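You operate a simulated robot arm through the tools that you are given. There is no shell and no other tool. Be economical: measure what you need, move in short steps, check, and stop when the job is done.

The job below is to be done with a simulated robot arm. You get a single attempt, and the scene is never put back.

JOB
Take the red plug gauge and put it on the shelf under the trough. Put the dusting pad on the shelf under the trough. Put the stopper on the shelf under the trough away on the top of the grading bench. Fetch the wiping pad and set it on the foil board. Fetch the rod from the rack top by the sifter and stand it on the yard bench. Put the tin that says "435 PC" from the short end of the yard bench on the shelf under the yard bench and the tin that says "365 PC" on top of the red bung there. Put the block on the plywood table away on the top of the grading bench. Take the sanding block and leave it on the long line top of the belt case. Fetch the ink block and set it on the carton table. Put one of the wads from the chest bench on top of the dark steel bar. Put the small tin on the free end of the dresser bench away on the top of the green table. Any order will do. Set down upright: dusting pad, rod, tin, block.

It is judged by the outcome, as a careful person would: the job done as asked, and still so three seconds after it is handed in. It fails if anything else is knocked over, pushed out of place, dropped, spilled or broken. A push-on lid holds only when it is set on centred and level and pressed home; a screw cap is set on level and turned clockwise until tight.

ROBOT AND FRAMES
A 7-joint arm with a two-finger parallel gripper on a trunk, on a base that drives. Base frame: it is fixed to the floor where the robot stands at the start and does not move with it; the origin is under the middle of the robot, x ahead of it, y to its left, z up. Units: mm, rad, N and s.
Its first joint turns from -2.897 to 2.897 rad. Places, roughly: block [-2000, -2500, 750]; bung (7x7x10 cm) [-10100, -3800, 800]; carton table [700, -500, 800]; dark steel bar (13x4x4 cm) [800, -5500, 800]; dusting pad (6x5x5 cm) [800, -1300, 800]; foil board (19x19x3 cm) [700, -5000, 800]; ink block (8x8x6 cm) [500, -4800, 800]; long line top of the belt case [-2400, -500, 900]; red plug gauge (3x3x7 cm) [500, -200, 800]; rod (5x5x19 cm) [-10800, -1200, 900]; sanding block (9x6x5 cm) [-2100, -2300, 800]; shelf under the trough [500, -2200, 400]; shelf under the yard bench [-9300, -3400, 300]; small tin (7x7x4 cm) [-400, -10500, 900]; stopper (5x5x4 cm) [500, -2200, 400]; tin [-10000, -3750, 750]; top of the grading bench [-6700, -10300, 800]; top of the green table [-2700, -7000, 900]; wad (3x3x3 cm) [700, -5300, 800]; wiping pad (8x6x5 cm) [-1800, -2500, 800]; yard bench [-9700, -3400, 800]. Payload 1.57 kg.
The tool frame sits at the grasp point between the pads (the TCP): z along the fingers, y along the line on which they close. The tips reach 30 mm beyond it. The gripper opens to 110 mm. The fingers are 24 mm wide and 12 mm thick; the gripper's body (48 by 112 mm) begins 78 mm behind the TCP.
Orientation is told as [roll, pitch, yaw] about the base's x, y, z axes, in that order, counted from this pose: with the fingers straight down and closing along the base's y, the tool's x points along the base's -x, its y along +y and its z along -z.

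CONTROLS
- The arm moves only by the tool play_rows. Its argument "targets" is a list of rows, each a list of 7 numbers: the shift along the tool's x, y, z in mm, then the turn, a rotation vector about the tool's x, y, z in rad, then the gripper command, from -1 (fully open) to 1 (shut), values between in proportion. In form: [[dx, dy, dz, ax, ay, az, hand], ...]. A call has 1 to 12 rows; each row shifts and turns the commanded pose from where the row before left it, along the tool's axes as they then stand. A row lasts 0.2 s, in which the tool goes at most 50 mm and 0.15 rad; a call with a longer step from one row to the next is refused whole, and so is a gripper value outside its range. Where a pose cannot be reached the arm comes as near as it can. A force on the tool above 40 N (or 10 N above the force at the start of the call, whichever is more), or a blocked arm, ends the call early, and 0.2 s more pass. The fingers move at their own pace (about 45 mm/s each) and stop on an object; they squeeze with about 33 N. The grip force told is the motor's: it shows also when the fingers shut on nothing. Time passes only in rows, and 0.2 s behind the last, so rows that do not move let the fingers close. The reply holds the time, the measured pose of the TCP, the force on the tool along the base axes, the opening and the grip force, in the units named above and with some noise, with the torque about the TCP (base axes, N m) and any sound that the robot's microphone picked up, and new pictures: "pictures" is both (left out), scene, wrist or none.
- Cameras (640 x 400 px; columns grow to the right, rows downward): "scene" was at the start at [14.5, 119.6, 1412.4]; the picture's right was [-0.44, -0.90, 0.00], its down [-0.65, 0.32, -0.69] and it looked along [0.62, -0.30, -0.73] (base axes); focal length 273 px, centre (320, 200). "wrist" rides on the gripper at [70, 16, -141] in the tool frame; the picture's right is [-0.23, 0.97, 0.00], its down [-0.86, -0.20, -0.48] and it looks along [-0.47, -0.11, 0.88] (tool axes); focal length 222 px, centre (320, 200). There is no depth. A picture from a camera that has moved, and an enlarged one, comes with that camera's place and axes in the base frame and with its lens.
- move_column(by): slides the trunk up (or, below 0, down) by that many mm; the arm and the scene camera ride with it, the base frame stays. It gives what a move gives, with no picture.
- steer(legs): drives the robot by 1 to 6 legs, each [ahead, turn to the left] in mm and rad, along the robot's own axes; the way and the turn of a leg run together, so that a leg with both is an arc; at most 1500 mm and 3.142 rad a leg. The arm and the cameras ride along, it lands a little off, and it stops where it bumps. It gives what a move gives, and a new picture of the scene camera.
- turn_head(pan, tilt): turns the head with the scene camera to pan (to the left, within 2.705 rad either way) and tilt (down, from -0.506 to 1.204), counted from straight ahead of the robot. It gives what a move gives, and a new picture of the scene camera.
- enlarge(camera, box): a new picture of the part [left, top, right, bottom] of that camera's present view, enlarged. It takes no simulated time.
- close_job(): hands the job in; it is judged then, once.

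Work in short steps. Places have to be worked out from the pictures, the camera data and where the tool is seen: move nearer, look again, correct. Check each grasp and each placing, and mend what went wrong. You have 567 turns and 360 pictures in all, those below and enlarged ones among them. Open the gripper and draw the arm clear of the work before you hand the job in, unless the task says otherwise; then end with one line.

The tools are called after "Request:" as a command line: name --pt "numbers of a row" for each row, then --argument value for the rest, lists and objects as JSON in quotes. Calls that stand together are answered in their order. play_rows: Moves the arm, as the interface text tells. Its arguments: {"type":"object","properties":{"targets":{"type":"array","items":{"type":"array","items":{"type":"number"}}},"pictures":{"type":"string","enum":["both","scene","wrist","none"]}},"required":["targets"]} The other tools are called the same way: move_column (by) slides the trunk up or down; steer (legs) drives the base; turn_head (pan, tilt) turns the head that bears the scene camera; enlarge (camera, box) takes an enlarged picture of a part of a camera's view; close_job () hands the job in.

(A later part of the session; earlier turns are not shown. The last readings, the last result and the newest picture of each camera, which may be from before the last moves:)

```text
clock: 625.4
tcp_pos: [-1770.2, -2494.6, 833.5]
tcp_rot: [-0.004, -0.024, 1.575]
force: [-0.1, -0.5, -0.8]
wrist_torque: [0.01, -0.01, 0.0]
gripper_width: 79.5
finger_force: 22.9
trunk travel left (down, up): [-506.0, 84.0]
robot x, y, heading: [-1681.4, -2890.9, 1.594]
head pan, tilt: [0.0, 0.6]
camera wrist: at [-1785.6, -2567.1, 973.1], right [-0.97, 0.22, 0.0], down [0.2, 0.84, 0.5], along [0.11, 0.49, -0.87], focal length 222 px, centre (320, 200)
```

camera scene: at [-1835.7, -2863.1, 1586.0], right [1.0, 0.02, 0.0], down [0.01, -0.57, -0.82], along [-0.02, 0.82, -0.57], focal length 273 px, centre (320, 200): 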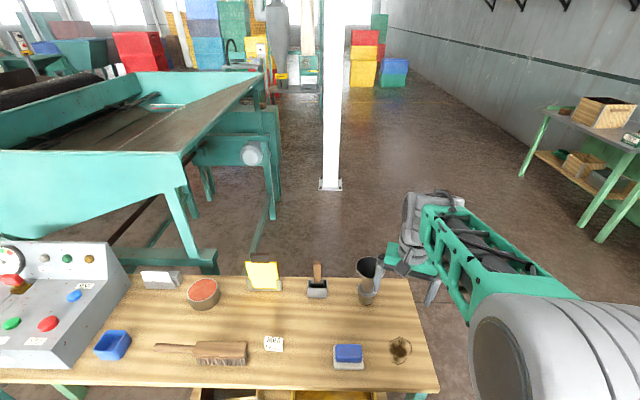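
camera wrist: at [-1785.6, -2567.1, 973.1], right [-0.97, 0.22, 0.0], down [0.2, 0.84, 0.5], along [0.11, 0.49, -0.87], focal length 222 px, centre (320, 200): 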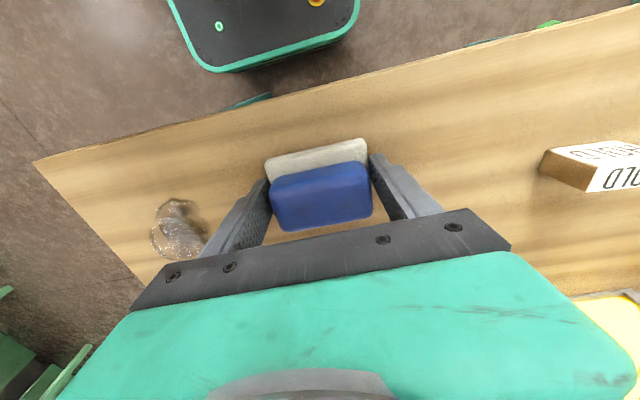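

The wiping pad is held. I lift it and drive to the foil board.

Request:
play_rows --pt "0 0 -40 0 0 0 1" --pt "0 0 -45 0 0 0 1" --pt "0 0 -45 0 0 0 1" --pt "0 0 -45 0 0 0 1" --pictures "none"

Request:
steer --legs '[[-200, 0], [0, -1.594], [1310, 0], [0, -1.571], [1500, 0], [490, 0]]'

Request:
steer --legs '[[0, 1.571], [400, 0]]'

```text
clock: 626.4
tcp_pos: [-1770.6, -2498.0, 1011.2]
tcp_rot: [-0.004, -0.022, 1.574]
force: [-0.6, -0.3, -0.9]
wrist_torque: [-0.01, -0.03, 0.01]
gripper_width: 79.2
finger_force: 32.6
trunk travel left (down, up): [-506.0, 84.0]
robot x, y, heading: [-1681.6, -2891.0, 1.593]
head pan, tilt: [0.0, 0.6]
```

```text
clock: 651.2
tcp_pos: [-266.2, -5430.4, 1011.1]
tcp_rot: [-0.004, -0.023, -1.566]
force: [0.2, 0.6, 0.0]
wrist_torque: [0.0, 0.02, 0.02]
gripper_width: 79.1
finger_force: 32.8
trunk travel left (down, up): [-506.0, 84.0]
robot x, y, heading: [-352.0, -5041.1, -1.548]
head pan, tilt: [0.0, 0.6]
camera scene: at [-196.6, -5065.5, 1586.0], right [-1.0, -0.02, 0.0], down [-0.01, 0.56, -0.82], along [0.02, -0.82, -0.57], focal length 273 px, centre (320, 200)
```

scene: 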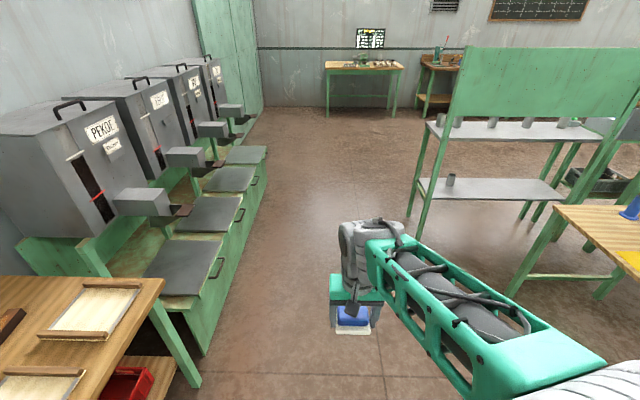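

```text
clock: 657.5
tcp_pos: [444.4, -4941.2, 1011.2]
tcp_rot: [-0.004, -0.024, 0.009]
force: [-0.2, -0.3, -0.8]
wrist_torque: [-0.02, -0.01, 0.0]
gripper_width: 79.0
finger_force: 33.3
trunk travel left (down, up): [-506.0, 84.0]
robot x, y, heading: [57.2, -5028.2, 0.029]
head pan, tilt: [0.0, 0.6]
camera scene: at [82.7, -4874.6, 1586.0], right [0.03, -1.0, 0.0], down [-0.56, -0.02, -0.82], along [0.82, 0.02, -0.57], focal length 273 px, centre (320, 200)
```

scene: 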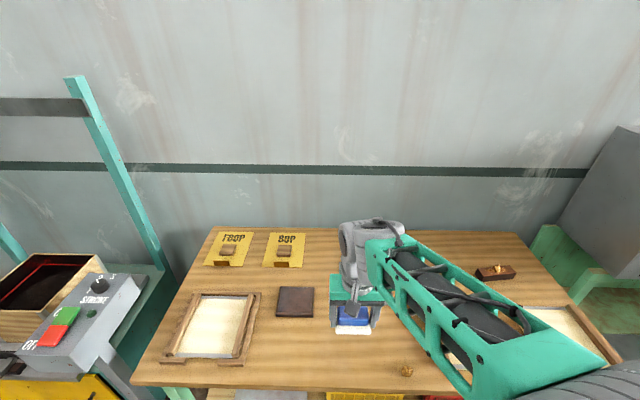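

I extend over the foil board (centre estimated [715, -5030]) and look.

Request:
play_rows --pt "-45 -14 0 0 0 0 1" --pt "-45 -14 0 0 0 0 1" --pt "-45 -14 0 0 0 0 1" --pt "-45 -14 0 0 0 0 1" --pictures "wrist"

```text
clock: 658.5
tcp_pos: [626.3, -4992.6, 1014.8]
tcp_rot: [-0.004, -0.024, 0.011]
force: [-0.3, 0.0, -1.0]
wrist_torque: [0.01, 0.04, 0.0]
gripper_width: 79.1
finger_force: 33.4
trunk travel left (down, up): [-506.0, 84.0]
robot x, y, heading: [56.1, -5030.2, 0.029]
head pan, tilt: [0.0, 0.6]
camera wrist: at [553.8, -4976.5, 1154.9], right [0.22, 0.98, 0.0], down [0.85, -0.19, 0.5], along [0.49, -0.11, -0.87], focal length 222 px, centre (320, 200)
```

wrist: 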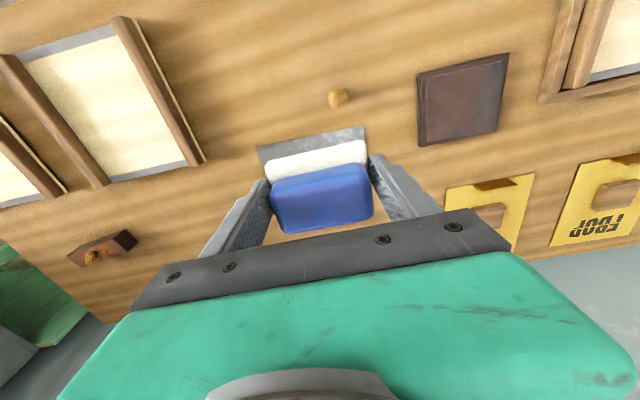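

Front edge seen at x≈637; centre about [722, -5018]. I centre the pad and lower to contact.

Request:
play_rows --pt "-48 -12 0 0 0 0 1" --pt "-48 -13 0 0 0 0 1" --pt "0 0 45 0 0 0 1" --pt "0 0 45 0 0 0 1" --pt "0 0 45 0 0 0 1" --pt "0 0 12 0 0 0 1" --pt "0 0 5 0 0 0 1" --pt "0 0 5 0 0 0 1" --pt "0 0 4 0 0 0 1" --pt "0 0 4 0 0 0 1" --pt "0 0 4 0 0 0 1" --pt "0 0 4 0 0 0 1" --pictures "wrist"

```text
clock: 661.1
tcp_pos: [725.2, -5020.8, 845.7]
tcp_rot: [-0.003, -0.024, 0.009]
force: [0.5, 0.0, -0.6]
wrist_torque: [0.02, 0.02, -0.02]
gripper_width: 78.8
finger_force: 33.0
trunk travel left (down, up): [-506.0, 84.0]
robot x, y, heading: [56.9, -5028.4, 0.031]
head pan, tilt: [0.0, 0.6]
camera wrist: at [652.9, -5002.6, 984.2], right [0.22, 0.98, 0.0], down [0.85, -0.19, 0.5], along [0.49, -0.11, -0.87], focal length 222 px, centre (320, 200)
```

wrist: 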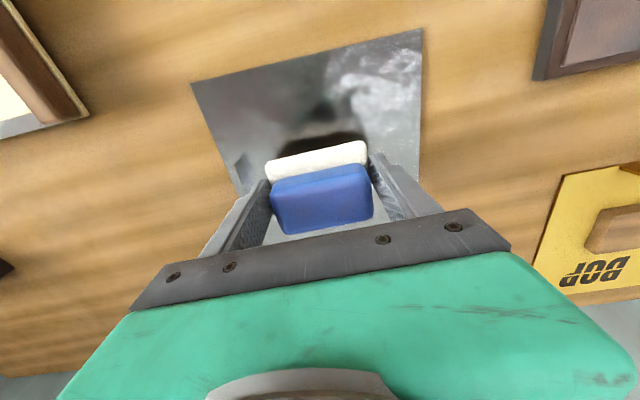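

Nicely over the board. I continue down in small steps.

Request:
play_rows --pt "0 0 4 0 0 0 1" --pt "0 0 4 0 0 0 1" --pt "0 0 4 0 0 0 1" --pt "0 0 4 0 0 0 1" --pt "0 0 4 0 0 0 1" --pt "0 0 4 0 0 0 1" --pt "0 0 4 0 0 0 1" --pt "0 0 4 0 0 0 1" --pictures "none"

```text
clock: 662.9
tcp_pos: [726.7, -5019.2, 816.2]
tcp_rot: [-0.005, -0.027, 0.011]
force: [-4.2, 0.8, 16.9]
wrist_torque: [0.28, 0.33, 0.05]
gripper_width: 79.2
finger_force: 33.0
trunk travel left (down, up): [-506.0, 84.0]
robot x, y, heading: [56.6, -5030.2, 0.029]
head pan, tilt: [0.0, 0.6]
```

Contact on the board. I release and rise.

Request:
play_rows --pt "0 0 -2 0 0 0 1" --pt "0 0 0 0 0 0 -0.8" --pt "0 0 0 0 0 0 -0.8" --pt "0 0 -30 0 0 0 -0.8" --pt "0 0 -49 0 0 0 -0.8" --pt "0 0 -49 0 0 0 -0.8" --pt "0 0 -49 0 0 0 -0.8" --pictures "wrist"

```text
clock: 664.5
tcp_pos: [722.6, -5018.4, 993.6]
tcp_rot: [-0.004, -0.022, 0.009]
force: [0.2, 0.5, -0.2]
wrist_torque: [-0.03, -0.03, -0.02]
gripper_width: 99.1
finger_force: 0.0
trunk travel left (down, up): [-506.0, 84.0]
robot x, y, heading: [56.3, -5033.3, 0.034]
head pan, tilt: [0.0, 0.6]
camera wrist: at [650.0, -5001.4, 1132.7], right [0.22, 0.98, 0.0], down [0.85, -0.19, 0.5], along [0.49, -0.11, -0.87], focal length 222 px, centre (320, 200)
```

wrist: 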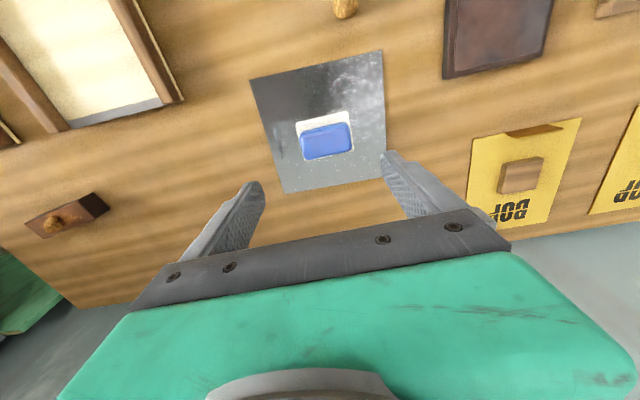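

The wiping pad sits on the foil board. Now back for the HOLD block.

Request:
play_rows --pt "49 0 0 0 0 0 -0.5" --pt "49 0 0 0 0 0 -0.5" --pt "49 0 0 0 0 0 -0.5" --pt "49 0 0 0 0 0 -0.5" --pt "49 0 0 0 0 0 -0.5" --pictures "none"

Request:
steer --legs '[[-430, 0], [0, 1.54], [1500, 0], [440, 0], [0, 1.571], [1500, 0]]'

Request:
steer --legs '[[0, -1.571], [190, 0]]'

```text
clock: 665.7
tcp_pos: [474.4, -5021.2, 983.1]
tcp_rot: [-0.004, -0.025, 0.008]
force: [0.9, -0.7, -0.1]
wrist_torque: [0.02, 0.0, 0.05]
gripper_width: 82.6
finger_force: 0.2
trunk travel left (down, up): [-506.0, 84.0]
robot x, y, heading: [53.3, -5032.4, 0.028]
head pan, tilt: [0.0, 0.6]
```

```text
clock: 692.2
tcp_pos: [-2245.3, -3107.1, 983.7]
tcp_rot: [-0.004, -0.025, 3.118]
force: [0.2, -0.2, 0.1]
wrist_torque: [0.02, 0.02, 0.02]
gripper_width: 82.7
finger_force: 0.0
trunk travel left (down, up): [-506.0, 84.0]
robot x, y, heading: [-1829.4, -3111.0, 3.136]
head pan, tilt: [0.0, 0.6]
camera scene: at [-1851.2, -3266.2, 1586.0], right [0.0, 1.0, 0.0], down [0.56, 0.0, -0.83], along [-0.83, 0.0, -0.56], focal length 273 px, centre (320, 200)
```

scene: 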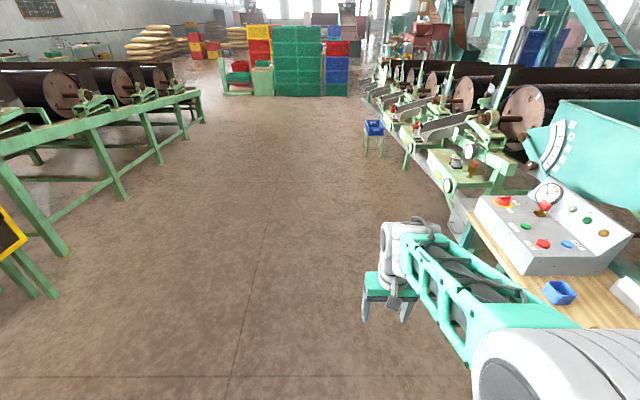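

```text
clock: 697.7
tcp_pos: [-1804.1, -2503.2, 983.2]
tcp_rot: [-0.004, -0.023, 1.524]
force: [0.2, -0.4, 0.5]
wrist_torque: [0.03, -0.03, 0.02]
gripper_width: 82.5
finger_force: 0.1
trunk travel left (down, up): [-506.0, 84.0]
robot x, y, heading: [-1819.3, -2920.8, 1.544]
head pan, tilt: [0.0, 0.6]
camera scene: at [-1970.4, -2890.4, 1586.0], right [1.0, -0.03, 0.0], down [-0.02, -0.56, -0.82], along [0.02, 0.82, -0.57], focal length 273 px, centre (320, 200)
```

scene: 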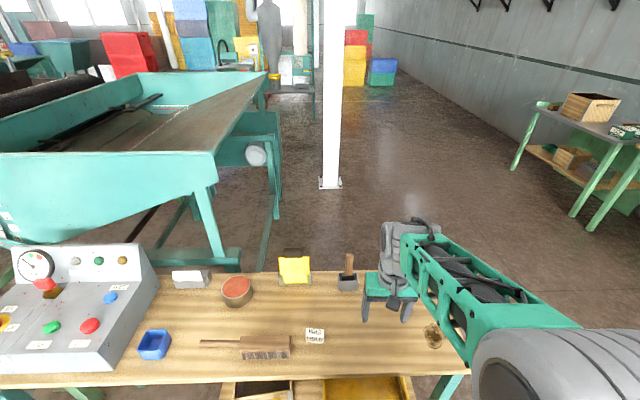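

The HOLD block is at [-1977, -2461]. I move over it.

Request:
play_rows --pt "-6 44 0 0 0 0 -0.5" --pt "-6 44 0 0 0 0 -0.5" --pt "-6 44 20 0 0 0 -0.5" --pt "-6 42 20 0 0 0 -0.5" --pt "0 0 30 0 0 0 -0.5" --pictures "wrist"

```text
clock: 698.9
tcp_pos: [-1977.5, -2470.1, 914.5]
tcp_rot: [-0.004, -0.024, 1.518]
force: [-0.2, -0.1, 0.8]
wrist_torque: [-0.05, -0.02, -0.01]
gripper_width: 82.7
finger_force: 0.1
trunk travel left (down, up): [-506.0, 84.0]
robot x, y, heading: [-1818.5, -2922.8, 1.546]
head pan, tilt: [0.0, 0.6]
camera wrist: at [-1996.9, -2541.3, 1052.4], right [-0.96, 0.27, 0.0], down [0.24, 0.83, 0.5], along [0.14, 0.48, -0.87], focal length 222 px, centre (320, 200)
```

wrist: 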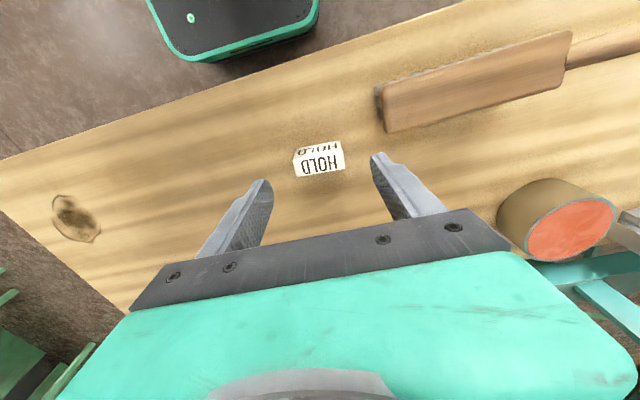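

Aligned. I descend and grip.

Request:
play_rows --pt "-6 -3 35 0 0 0 -0.4" --pt "0 0 30 0 0 0 -0.4" --pt "0 0 12 0 0 0 -0.4" --pt "0 0 4 0 0 0 -0.4" --pt "0 0 0 0 0 0 1" --pt "0 0 0 0 0 0 1" --pt "0 0 0 0 0 0 1" --pictures "wrist"

```text
clock: 700.5
tcp_pos: [-1973.6, -2460.8, 832.5]
tcp_rot: [-0.004, -0.025, 1.52]
force: [0.2, 0.4, 1.1]
wrist_torque: [0.02, 0.03, 0.01]
gripper_width: 51.3
finger_force: 26.2
trunk travel left (down, up): [-506.0, 84.0]
robot x, y, heading: [-1818.6, -2925.1, 1.54]
head pan, tilt: [0.0, 0.6]
camera wrist: at [-1992.9, -2532.6, 971.4], right [-0.96, 0.27, 0.0], down [0.24, 0.83, 0.5], along [0.14, 0.48, -0.87], focal length 222 px, centre (320, 200)
```

wrist: 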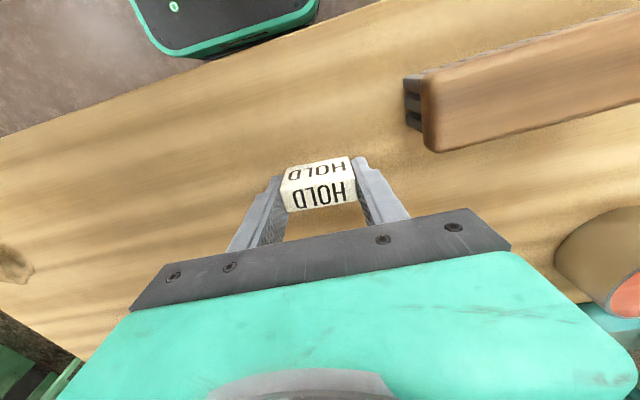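

Held. I lift it and drive the known route to the grading bench.

Request:
play_rows --pt "0 0 -40 0 0 0 1" --pt "0 0 -45 0 0 0 1" --pt "0 0 -45 0 0 0 1" --pt "0 0 -45 0 0 0 1" --pictures "none"

Request:
steer --legs '[[-180, 0], [0, -1.545], [1500, 0], [0, -1.571], [1500, 0], [1500, 0]]'

Request:
steer --legs '[[1500, 0], [1100, 0], [0, -1.46], [1500, 0], [1500, 0], [1500, 0]]'

```text
clock: 701.5
tcp_pos: [-1973.7, -2465.9, 1007.6]
tcp_rot: [-0.004, -0.025, 1.522]
force: [0.2, -0.7, -0.9]
wrist_torque: [0.02, 0.0, 0.02]
gripper_width: 50.9
finger_force: 33.7
trunk travel left (down, up): [-506.0, 84.0]
robot x, y, heading: [-1821.9, -2925.1, 1.539]
head pan, tilt: [0.0, 0.6]
```

```text
clock: 731.4
tcp_pos: [-52.2, -6492.7, 1007.2]
tcp_rot: [-0.004, -0.024, -1.529]
force: [1.0, -1.1, 0.2]
wrist_torque: [-0.01, -0.01, -0.01]
gripper_width: 50.8
finger_force: 33.2
trunk travel left (down, up): [-506.0, 84.0]
robot x, y, heading: [-244.7, -6056.8, -1.511]
head pan, tilt: [0.0, 0.6]
camera scene: at [-87.8, -6070.3, 1586.0], right [-1.0, -0.06, 0.0], down [-0.03, 0.56, -0.83], along [0.05, -0.82, -0.56], focal length 273 px, centre (320, 200)
```

scene: 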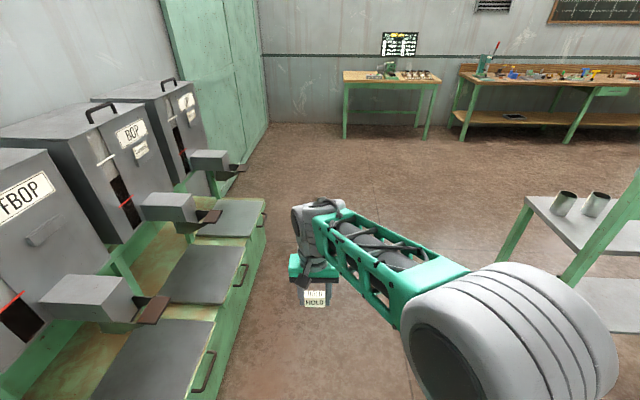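

```text
clock: 768.4
tcp_pos: [-4826.8, -9727.5, 1006.9]
tcp_rot: [-0.003, -0.024, -2.984]
force: [0.0, 0.1, -0.9]
wrist_torque: [0.02, 0.05, -0.01]
gripper_width: 50.8
finger_force: 33.0
trunk travel left (down, up): [-506.0, 84.0]
robot x, y, heading: [-4414.7, -9480.7, -2.964]
head pan, tilt: [0.0, 0.6]
camera scene: at [-4409.5, -9640.6, 1586.0], right [-0.18, 0.98, 0.0], down [0.56, 0.1, -0.83], along [-0.81, -0.15, -0.56], focal length 273 px, centre (320, 200)
```

scene: 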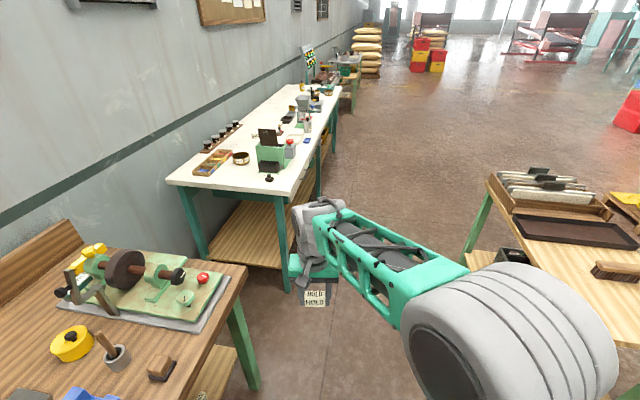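

I see the stopper standing on the bench. I approach so that the block arrives beyond it on the free corner.

Request:
steer --legs '[[0, -0.223], [1346, 0], [0, 1.616], [270, 0]]'

Request:
play_rows --pt "0 0 0 0 0 0 1" --pictures "wrist"

```text
clock: 781.4
tcp_pos: [-5580.4, -10144.6, 1006.5]
tcp_rot: [-0.004, -0.023, -1.587]
force: [-0.6, 0.5, -0.5]
wrist_torque: [0.0, 0.02, 0.03]
gripper_width: 51.2
finger_force: 32.7
trunk travel left (down, up): [-506.0, 84.0]
robot x, y, heading: [-5747.9, -9693.8, -1.571]
head pan, tilt: [0.0, 0.6]
camera scene: at [-5591.9, -9721.6, 1586.0], right [-1.0, 0.0, 0.0], down [0.0, 0.57, -0.82], along [0.0, -0.82, -0.57], focal length 273 px, centre (320, 200)
```

scene: 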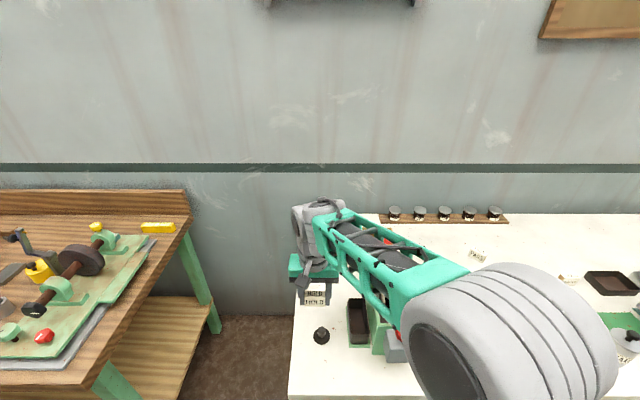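

```text
clock: 781.8
tcp_pos: [-5580.6, -10145.8, 1008.0]
tcp_rot: [-0.003, -0.025, -1.588]
force: [-0.2, -0.8, -0.6]
wrist_torque: [0.02, 0.01, 0.03]
gripper_width: 51.0
finger_force: 32.5
trunk travel left (down, up): [-506.0, 84.0]
robot x, y, heading: [-5749.7, -9693.5, -1.567]
head pan, tilt: [0.0, 0.6]
camera wrist: at [-5562.2, -10071.9, 1146.0], right [0.97, -0.24, 0.0], down [-0.21, -0.84, 0.5], along [-0.12, -0.49, -0.87], focal length 222 px, centre (320, 200)
```

wrist: 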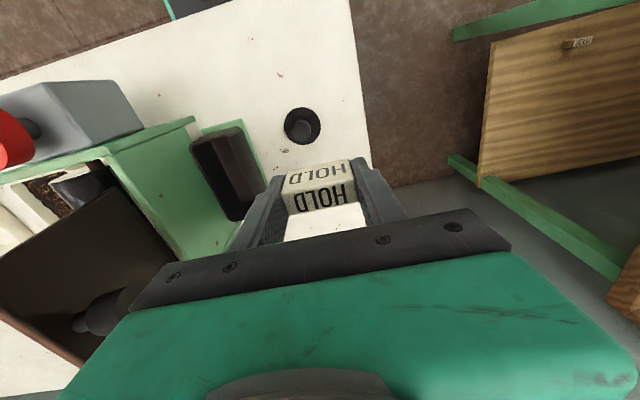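

I go past the stopper to y≈-10226 and lower onto the bench.

Request:
play_rows --pt "-40 -2 0 0 0 0 1" --pt "-40 -2 0 0 0 0 1" --pt "0 0 45 0 0 0 1" --pt "0 0 45 0 0 0 1" --pt "0 0 18 0 0 0 1" --pt "0 0 6 0 0 0 1" --pt "0 0 4 0 0 0 1" --pt "0 0 3 0 0 0 1" --pt "0 0 3 0 0 0 1" --pt "0 0 3 0 0 0 1" --pt "0 0 3 0 0 0 1" --pictures "none"

```text
clock: 784.2
tcp_pos: [-5586.6, -10229.9, 882.2]
tcp_rot: [-0.002, -0.028, -1.587]
force: [1.1, 4.2, 19.4]
wrist_torque: [0.14, -0.1, 0.02]
gripper_width: 50.9
finger_force: 32.9
trunk travel left (down, up): [-506.0, 84.0]
robot x, y, heading: [-5747.2, -9695.0, -1.564]
head pan, tilt: [0.0, 0.6]
```

Contact at the expected height. I release and rise.

Request:
play_rows --pt "0 0 -1.5 0 0 0 1" --pt "0 0 0 0 0 0 -0.1" --pt "0 0 0 0 0 0 -0.3" --pt "0 0 -30 0 0 0 -0.3" --pt "0 0 -49 0 0 0 -0.3" --pt "0 0 -49 0 0 0 -0.3" --pictures "wrist"

```text
clock: 785.6
tcp_pos: [-5585.8, -10223.9, 1009.5]
tcp_rot: [-0.003, -0.021, -1.586]
force: [0.5, -0.1, -0.4]
wrist_torque: [0.01, 0.0, 0.0]
gripper_width: 71.6
finger_force: 0.1
trunk travel left (down, up): [-506.0, 84.0]
robot x, y, heading: [-5750.2, -9695.7, -1.567]
head pan, tilt: [0.0, 0.6]
camera wrist: at [-5567.2, -10150.7, 1149.1], right [0.97, -0.24, 0.0], down [-0.21, -0.84, 0.5], along [-0.12, -0.48, -0.87], focal length 222 px, centre (320, 200)
```

wrist: 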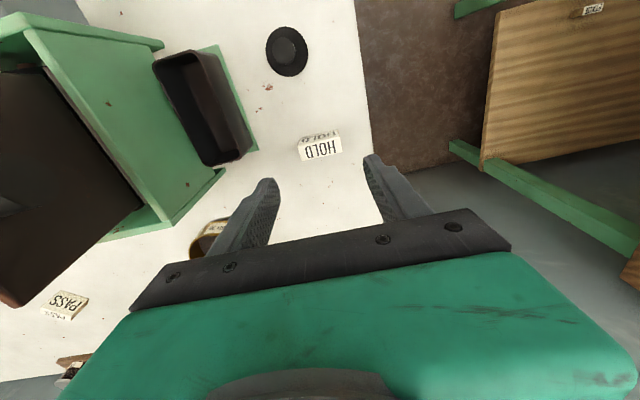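

The block stands on the grading bench. Remaining are the yard-bench jobs. I back off and look northwest for a route.

Request:
play_rows --pt "49 0 0 0 0 0 -0.3" --pt "49 0 0 0 0 0 -0.3" --pt "49 0 0 0 0 0 -0.3" --pictures "none"

Request:
turn_head --pan 0.0 --tilt 0.15

Request:
steer --legs '[[-400, 0], [0, -2.2]]'

```text
clock: 786.4
tcp_pos: [-5583.0, -10077.4, 1004.0]
tcp_rot: [-0.003, -0.024, -1.586]
force: [0.3, -0.2, -0.6]
wrist_torque: [-0.01, -0.02, -0.01]
gripper_width: 71.2
finger_force: 0.0
trunk travel left (down, up): [-506.0, 84.0]
robot x, y, heading: [-5748.0, -9695.5, -1.566]
head pan, tilt: [0.0, 0.6]
```

```text
clock: 787.3
tcp_pos: [-5582.4, -10077.3, 1005.2]
tcp_rot: [-0.004, -0.024, -1.587]
force: [0.4, 0.8, 0.4]
wrist_torque: [-0.02, 0.0, -0.03]
gripper_width: 71.1
finger_force: 0.1
trunk travel left (down, up): [-506.0, 84.0]
robot x, y, heading: [-5749.8, -9694.1, -1.567]
head pan, tilt: [0.0, 0.15]
camera scene: at [-5591.9, -9725.5, 1627.4], right [-1.0, 0.0, 0.0], down [0.0, 0.15, -0.99], along [0.0, -0.99, -0.15], focal length 273 px, centre (320, 200)
```

scene: 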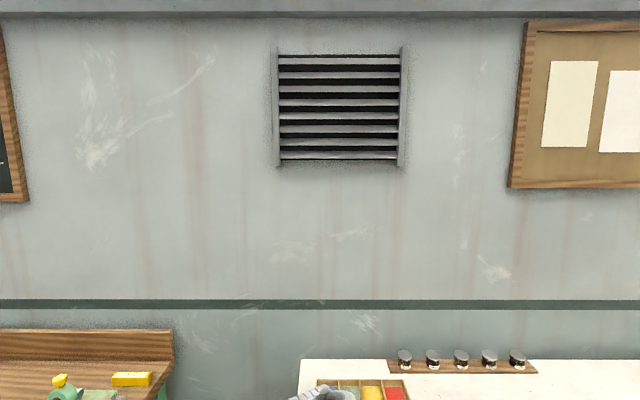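

```text
clock: 795.0
tcp_pos: [-6160.9, -9206.9, 1003.9]
tcp_rot: [-0.004, -0.024, 2.514]
force: [-0.1, 0.2, -0.7]
wrist_torque: [-0.01, 0.0, 0.01]
gripper_width: 71.6
finger_force: 0.1
trunk travel left (down, up): [-506.0, 84.0]
robot x, y, heading: [-5746.5, -9289.9, 2.532]
head pan, tilt: [0.0, 0.15]
camera scene: at [-5863.4, -9399.2, 1627.5], right [0.57, 0.82, 0.0], down [0.12, -0.09, -0.99], along [-0.81, 0.57, -0.15], focal length 273 px, centre (320, 200)
```

scene: 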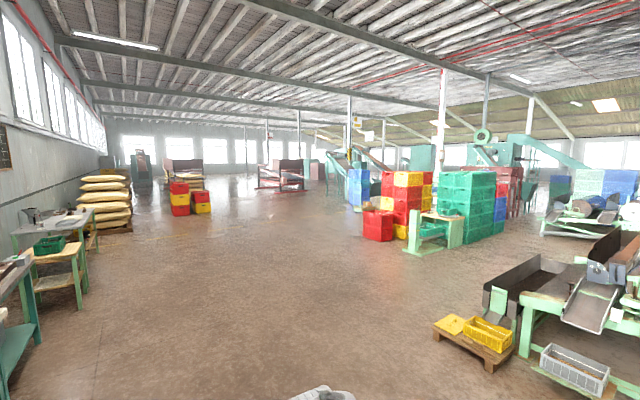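

The route: past the left of the yellow pallet, then north between the crate stacks and the roller row. I drive the first part.

Request:
steer --legs '[[0, -0.309], [1500, 0], [1500, 0], [400, 0], [0, -0.689], [900, 0]]'

```text
clock: 797.5
tcp_pos: [-6147.7, -9039.4, 1004.1]
tcp_rot: [-0.002, -0.023, 2.19]
force: [-0.3, 0.5, -0.5]
wrist_torque: [0.03, -0.02, -0.01]
gripper_width: 71.4
finger_force: 0.0
trunk travel left (down, up): [-506.0, 84.0]
robot x, y, heading: [-5791.1, -9251.7, 2.173]
head pan, tilt: [0.0, 0.15]
stopped in leg 2: the robot was blocked; the commanded pose is now the measured one
camera scene: at [-5931.1, -9311.3, 1627.6], right [0.82, 0.57, 0.0], down [0.08, -0.12, -0.99], along [-0.56, 0.81, -0.15], focal length 273 px, centre (320, 200)
```

scene: 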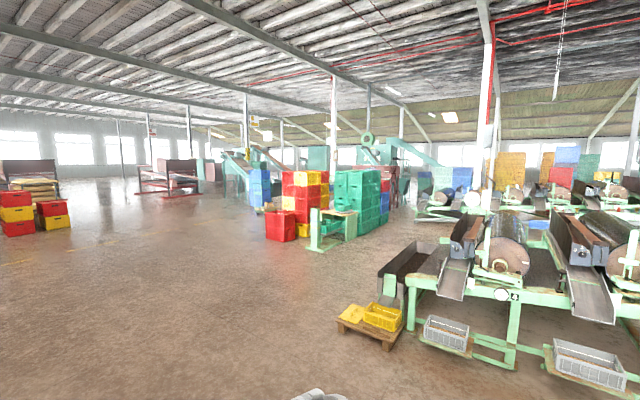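

The base bumped the lane table's corner. I back off, go further west first, then north.

Request:
steer --legs '[[-130, 0], [0, 0.85], [1000, 0], [0, -1.0], [1500, 0], [1200, 0]]'

```text
clock: 821.3
tcp_pos: [-8319.4, -6594.6, 1004.1]
tcp_rot: [-0.002, -0.022, 2.083]
force: [0.4, -0.2, 0.0]
wrist_torque: [-0.01, 0.03, 0.0]
gripper_width: 71.5
finger_force: 0.2
trunk travel left (down, up): [-506.0, 84.0]
robot x, y, heading: [-7984.4, -6843.8, 2.064]
head pan, tilt: [0.0, 0.15]
camera scene: at [-8134.0, -6889.4, 1627.5], right [0.88, 0.47, 0.0], down [0.07, -0.13, -0.99], along [-0.47, 0.87, -0.15], focal length 273 px, centre (320, 200)
```

scene: 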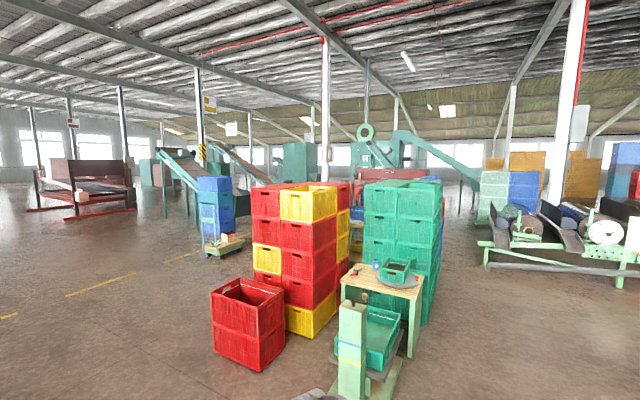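

The crate island is ahead; I pass on its right side, then look west for the yard bench.

Request:
steer --legs '[[0, -0.567], [1500, 0], [1500, 0], [0, 1.6]]'

```text
clock: 841.2
tcp_pos: [-8146.5, -4009.8, 1004.2]
tcp_rot: [-0.003, -0.023, 3.093]
force: [-0.2, -0.6, 0.2]
wrist_torque: [0.03, 0.01, -0.02]
gripper_width: 71.6
finger_force: 0.0
trunk travel left (down, up): [-506.0, 84.0]
robot x, y, heading: [-7758.6, -3859.0, 3.073]
head pan, tilt: [0.0, 0.15]
camera scene: at [-7797.5, -4012.1, 1627.5], right [0.07, 1.0, 0.0], down [0.15, -0.01, -0.99], along [-0.99, 0.07, -0.15], focal length 273 px, centre (320, 200)
```

scene: 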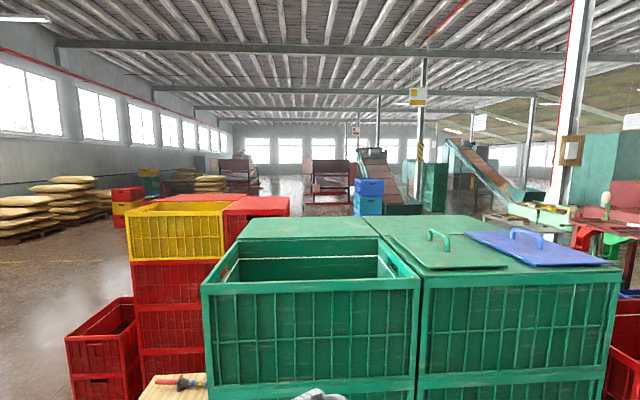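

The crates are right ahead; the yard bench is behind them. I back off and go round their north side.

Request:
steer --legs '[[-300, 0], [0, -1.131], [1150, 0], [0, 1.2]]'

```text
clock: 854.6
tcp_pos: [-8228.2, -2952.3, 1004.8]
tcp_rot: [-0.003, -0.023, 3.137]
force: [0.1, -0.4, -0.4]
wrist_torque: [0.0, 0.01, -0.01]
gripper_width: 71.4
finger_force: 0.1
trunk travel left (down, up): [-506.0, 84.0]
robot x, y, heading: [-7845.2, -2784.4, 3.115]
head pan, tilt: [0.0, 0.15]
camera scene: at [-7879.9, -2939.6, 1627.5], right [0.02, 1.0, 0.0], down [0.15, 0.0, -0.99], along [-0.99, 0.02, -0.15], focal length 273 px, centre (320, 200)
```

scene: 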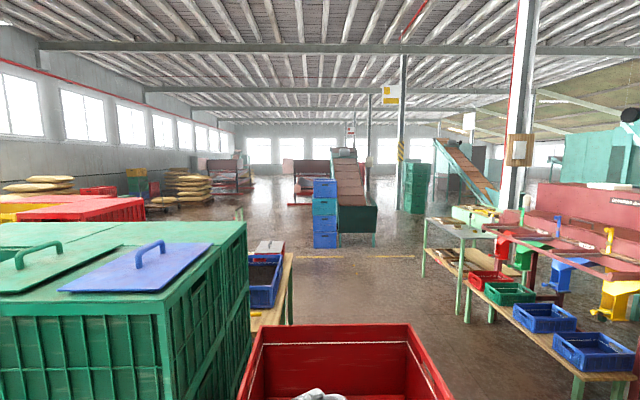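

The yard bench shows behind the green crates at [-9400, -3200]. I take the corridor at y≈-2230 between the red crate and the tray bench.

Request:
steer --legs '[[0, -1.041], [632, 0], [0, 1.067], [1450, 0], [0, 1.571]]'

Request:
turn_head --pan 0.0 --tilt 0.5

```text
clock: 859.3
tcp_pos: [-8300.2, -2307.4, 1004.5]
tcp_rot: [-0.006, -0.025, 2.053]
force: [-0.1, -0.2, 0.1]
wrist_torque: [0.07, -0.03, 0.01]
gripper_width: 71.3
finger_force: 0.0
trunk travel left (down, up): [-506.0, 84.0]
robot x, y, heading: [-7977.6, -2565.8, 2.04]
head pan, tilt: [0.0, 0.15]
stopped in leg 2: the robot was blocked; the commanded pose is now the measured one
camera scene: at [-8125.3, -2608.2, 1627.6], right [0.89, 0.45, 0.0], down [0.07, -0.13, -0.99], along [-0.44, 0.88, -0.15], focal length 273 px, centre (320, 200)
```

scene: 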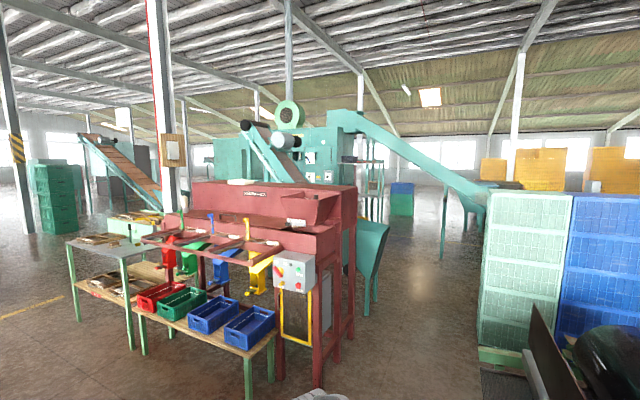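

```text
clock: 860.1
tcp_pos: [-8301.4, -2306.3, 1004.0]
tcp_rot: [-0.006, -0.022, 2.053]
force: [-0.6, 0.8, 0.7]
wrist_torque: [0.01, 0.04, -0.03]
gripper_width: 71.6
finger_force: 0.1
trunk travel left (down, up): [-506.0, 84.0]
robot x, y, heading: [-7980.2, -2568.4, 2.04]
head pan, tilt: [0.0, 0.499]
camera scene: at [-8125.6, -2608.5, 1595.2], right [0.89, 0.45, 0.0], down [0.21, -0.43, -0.88], along [-0.39, 0.79, -0.48], focal length 273 px, centre (320, 200)
```

scene: 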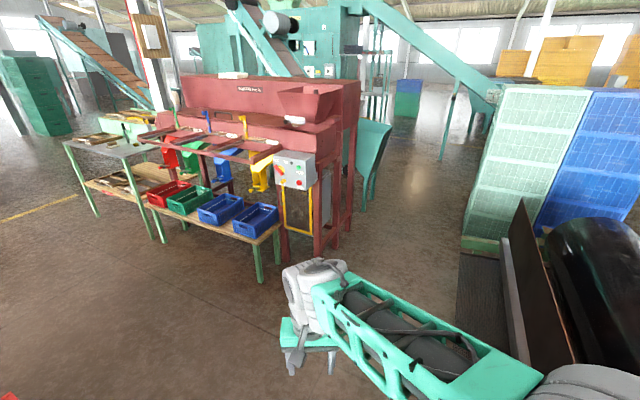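

Blocked by something low. I look down to the front-left.

Request:
turn_head --pan 0.6 --tilt 1.0

```text
clock: 861.1
tcp_pos: [-8301.4, -2305.4, 1003.4]
tcp_rot: [-0.006, -0.022, 2.053]
force: [-0.8, 0.2, -0.9]
wrist_torque: [-0.01, 0.05, 0.0]
gripper_width: 71.4
finger_force: 0.1
trunk travel left (down, up): [-506.0, 84.0]
robot x, y, heading: [-7973.7, -2566.3, 2.04]
head pan, tilt: [0.6, 1.0]
camera scene: at [-8145.8, -2656.0, 1554.1], right [0.49, 0.87, 0.0], down [0.74, -0.41, -0.54], along [-0.47, 0.26, -0.84], focal length 273 px, centre (320, 200)
```

scene: 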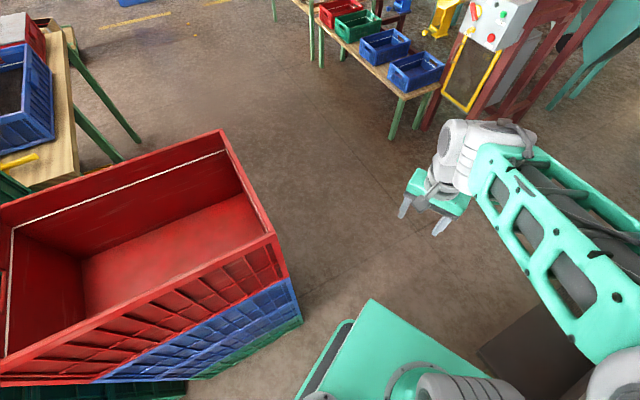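

The crate corner is ~200 mm off on the left and a dark block is near on the right front. I back a little and steer more to the left.

Request:
steer --legs '[[-80, 0], [0, 0.3], [450, 0]]'

```text
clock: 865.5
tcp_pos: [-8639.4, -2159.9, 1002.3]
tcp_rot: [-0.006, -0.023, 2.352]
force: [0.5, 0.2, -1.3]
wrist_torque: [0.04, 0.02, -0.01]
gripper_width: 71.6
finger_force: 0.2
trunk travel left (down, up): [-506.0, 84.0]
robot x, y, heading: [-8248.6, -2311.6, 2.334]
head pan, tilt: [0.6, 1.0]
camera scene: at [-8387.4, -2448.9, 1554.0], right [0.21, 0.98, 0.0], down [0.82, -0.17, -0.54], along [-0.53, 0.11, -0.84], focal length 273 px, centre (320, 200)
```

scene: 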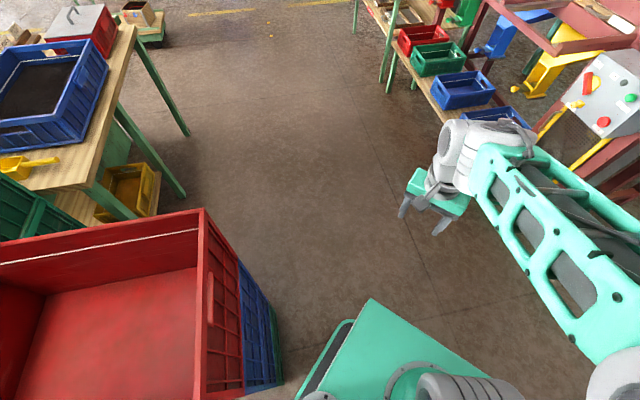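

Through. The yard bench's north edge is at y≈-3110, x -9050…-10150. I drive alongside it and face south.

Request:
turn_head --pan 0.0 --tilt 0.6

Request:
steer --legs '[[0, 0.96], [1390, 0], [0, 1.42]]'

```text
clock: 866.5
tcp_pos: [-8638.3, -2160.3, 1003.8]
tcp_rot: [-0.005, -0.022, 2.351]
force: [0.4, 0.4, 0.6]
wrist_torque: [0.02, -0.04, 0.01]
gripper_width: 71.5
finger_force: 0.0
trunk travel left (down, up): [-506.0, 84.0]
robot x, y, heading: [-8252.9, -2313.4, 2.338]
head pan, tilt: [0.0, 0.6]
camera scene: at [-8380.2, -2399.6, 1586.0], right [0.72, 0.69, 0.0], down [0.39, -0.41, -0.82], along [-0.57, 0.6, -0.57], focal length 273 px, centre (320, 200)
```

scene: 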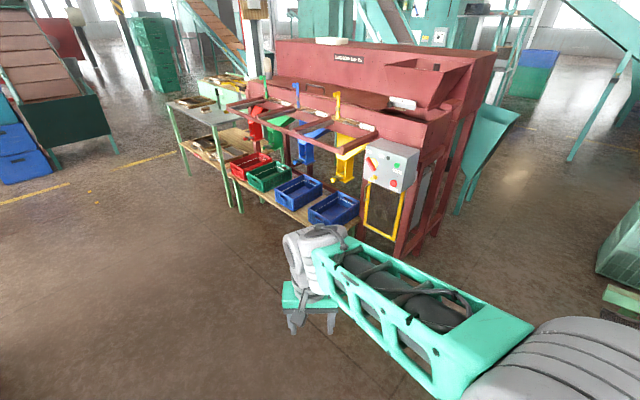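

```text
clock: 870.9
tcp_pos: [-8737.6, -2566.6, 1007.1]
tcp_rot: [-0.005, -0.026, -2.967]
force: [6.6, 22.7, 8.5]
wrist_torque: [-2.22, 0.68, 0.05]
gripper_width: 71.6
finger_force: 0.0
trunk travel left (down, up): [-506.0, 84.0]
robot x, y, heading: [-8394.0, -2337.3, -2.979]
head pan, tilt: [0.0, 0.6]
stopped in leg 2: the robot was blocked; the commanded pose is now the measured one
camera scene: at [-8391.2, -2490.6, 1586.3], right [-0.16, 0.99, 0.0], down [0.56, 0.09, -0.83], along [-0.82, -0.13, -0.56], focal length 273 px, centre (320, 200)
```

scene: 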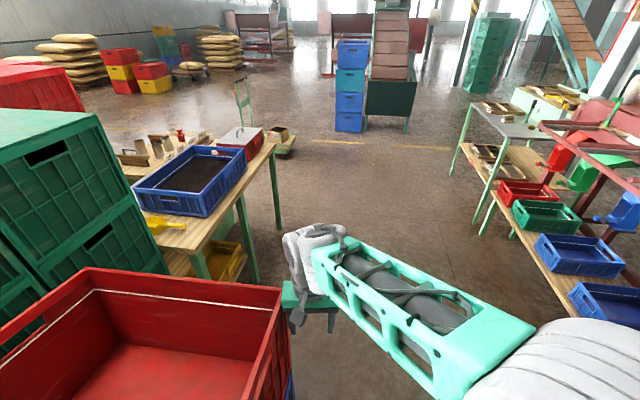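

The gripper, offset to the left, is leaning on the red crate's rim. I shift the tool north, away from it.

Request:
play_rows --pt "6 -40 0 0 0 0 -0.3" --pt "6 -45 0 0 0 0 -0.3" --pt "6 -45 0 0 0 0 -0.3" --pt "6 -45 0 0 0 0 -0.3" --pt "6 -45 0 0 0 0 -0.3" --pictures "none"

Request:
enlarge --camera "scene" --box '[0, 200, 420, 400]'

```text
clock: 872.1
tcp_pos: [-8747.7, -2344.9, 1007.1]
tcp_rot: [-0.007, -0.024, -2.963]
force: [0.1, -0.7, -0.9]
wrist_torque: [0.01, 0.03, -0.04]
gripper_width: 71.4
finger_force: 0.1
trunk travel left (down, up): [-506.0, 84.0]
robot x, y, heading: [-8392.5, -2339.2, -2.978]
head pan, tilt: [0.0, 0.6]
```

```text
1.52 times, centred on (210, 300) of scene
camera zoom: at [-8393.2, -2494.1, 1586.0], right [-0.16, 0.99, 0.0], down [0.56, 0.09, -0.83], along [-0.81, -0.13, -0.56], focal length 416 px, centre (488, 48)
```

zoom: 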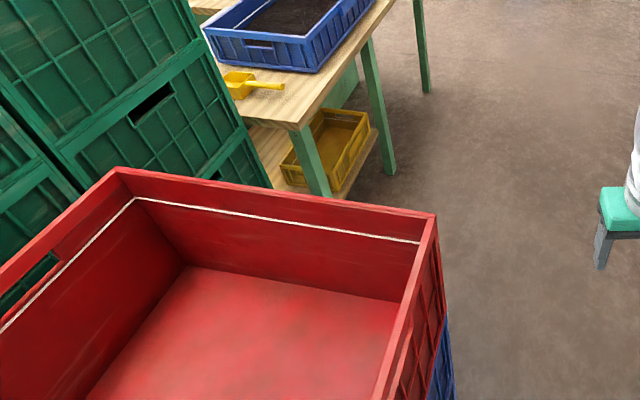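

Clear. I go straight west first, then to the bench, and face south.

Request:
steer --legs '[[0, -0.163], [1250, 0], [0, 1.571]]'

```text
clock: 882.9
tcp_pos: [-9670.5, -2696.6, 1008.2]
tcp_rot: [-0.006, -0.023, -1.516]
force: [0.4, 0.4, 0.3]
wrist_torque: [0.04, 0.0, 0.0]
gripper_width: 71.7
finger_force: 0.0
trunk travel left (down, up): [-506.0, 84.0]
robot x, y, heading: [-9634.7, -2344.4, -1.534]
head pan, tilt: [0.0, 0.6]
camera scene: at [-9477.1, -2365.2, 1586.0], right [-1.0, -0.04, 0.0], down [-0.02, 0.56, -0.83], along [0.03, -0.82, -0.56], focal length 273 px, centre (320, 200)
```

scene: 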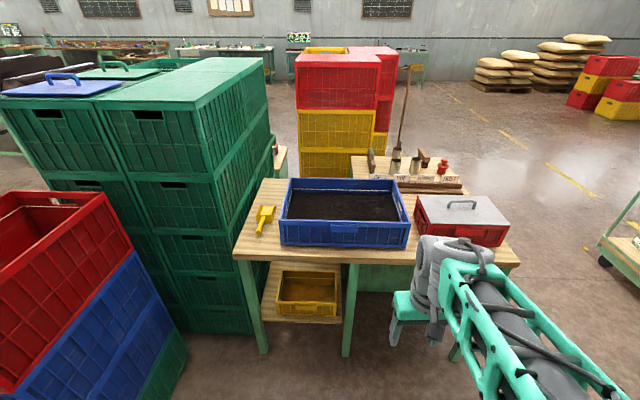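

Request:
enlarge --camera "scene" --box '[340, 110, 520, 260]'

```text
2.67 times, centred on (430, 185) of scene
camera zoom: at [-9477.1, -2365.2, 1586.0], right [-1.0, -0.04, 0.0], down [-0.02, 0.56, -0.83], along [0.03, -0.82, -0.56], focal length 728 px, centre (27, 240)
```

zoom: 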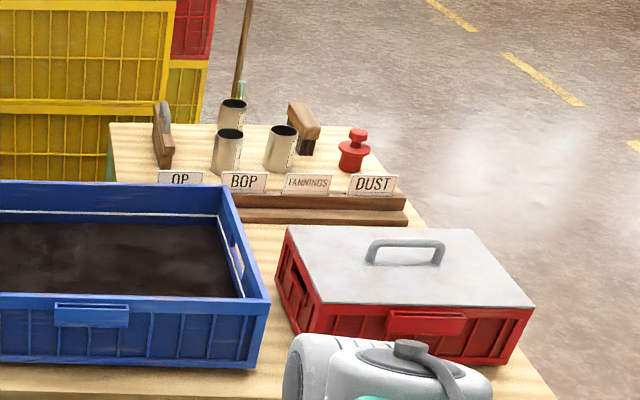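

The short end holds the card rack, three tins and the red bung. I drive round to its west side.

Request:
steer --legs '[[0, -1.607], [1080, 0], [0, 1.571], [1500, 0], [0, 1.571]]'

```text
clock: 907.3
tcp_pos: [-10432.8, -3939.5, 1009.7]
tcp_rot: [-0.005, -0.024, -0.028]
force: [-0.2, 0.5, 0.5]
wrist_torque: [-0.01, 0.0, 0.0]
gripper_width: 71.4
finger_force: 0.1
trunk travel left (down, up): [-506.0, 84.0]
robot x, y, heading: [-10779.4, -3878.4, -0.039]
head pan, tilt: [0.0, 0.6]
camera scene: at [-10744.1, -3723.2, 1586.0], right [-0.04, -1.0, 0.0], down [-0.56, 0.02, -0.83], along [0.82, -0.03, -0.56], focal length 273 px, centre (320, 200)
```

scene: 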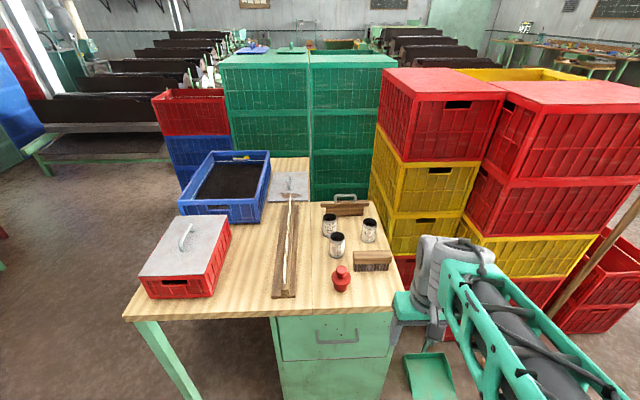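

Request:
enlarge --camera "scene" --box '[260, 180, 420, 310]'

```text
3.08 times, centred on (340, 245) of scene
camera zoom: at [-10744.1, -3723.2, 1586.0], right [-0.04, -1.0, 0.0], down [-0.56, 0.02, -0.83], along [0.82, -0.03, -0.56], focal length 840 px, centre (258, 62)
```

zoom: 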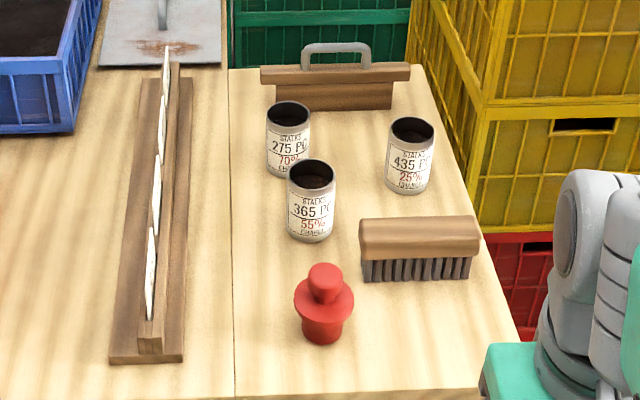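

Labels are readable: 365 PC is the middle-front tin, 435 PC the right one. I move closer for the 365 PC tin first.

Request:
steer --legs '[[280, 0.039]]'

Request:
play_rows --pt "-35 30 0 0 0 -0.028 -0.5" --pt "-45 20 0 0 0 0 -0.5" --pt "-45 20 0 0 0 0 -0.5" --pt "0 25 0 0 0 0 -0.5" --pictures "wrist"

```text
clock: 909.3
tcp_pos: [-10149.5, -3931.5, 1009.1]
tcp_rot: [-0.006, -0.024, 0.014]
force: [-0.3, -0.3, 0.1]
wrist_torque: [0.01, 0.0, 0.03]
gripper_width: 71.6
finger_force: 0.1
trunk travel left (down, up): [-506.0, 84.0]
robot x, y, heading: [-10500.9, -3885.8, -0.001]
head pan, tilt: [0.0, 0.6]
camera scene: at [-10469.9, -3728.0, 1586.0], right [0.0, -1.0, 0.0], down [-0.57, 0.0, -0.82], along [0.82, 0.0, -0.57], focal length 273 px, centre (320, 200)
```

scene: 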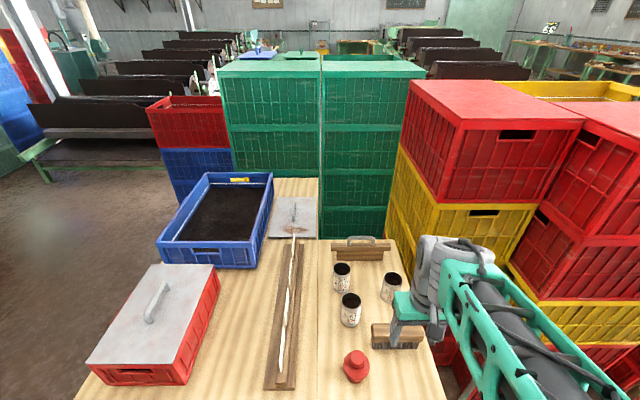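

```text
clock: 910.3
tcp_pos: [-10029.0, -3832.4, 1012.4]
tcp_rot: [-0.004, -0.025, 0.041]
force: [-0.3, 0.6, -0.8]
wrist_torque: [0.02, 0.02, -0.02]
gripper_width: 82.5
finger_force: 0.0
trunk travel left (down, up): [-506.0, 84.0]
robot x, y, heading: [-10503.6, -3881.6, -0.002]
head pan, tilt: [0.0, 0.6]
camera wrist: at [-10103.1, -3817.3, 1150.6], right [0.19, 0.98, 0.0], down [0.85, -0.16, 0.5], along [0.49, -0.09, -0.87], focal length 222 px, centre (320, 200)
```

wrist: 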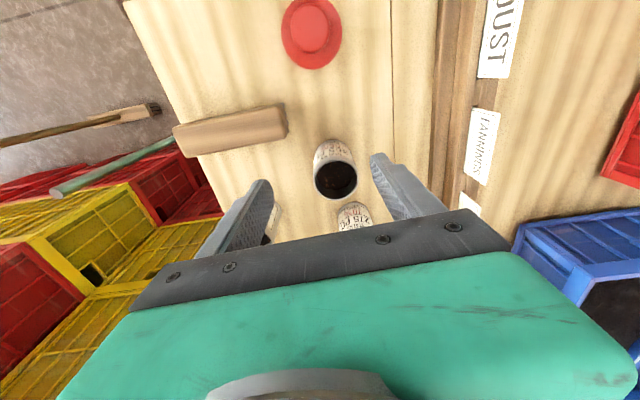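

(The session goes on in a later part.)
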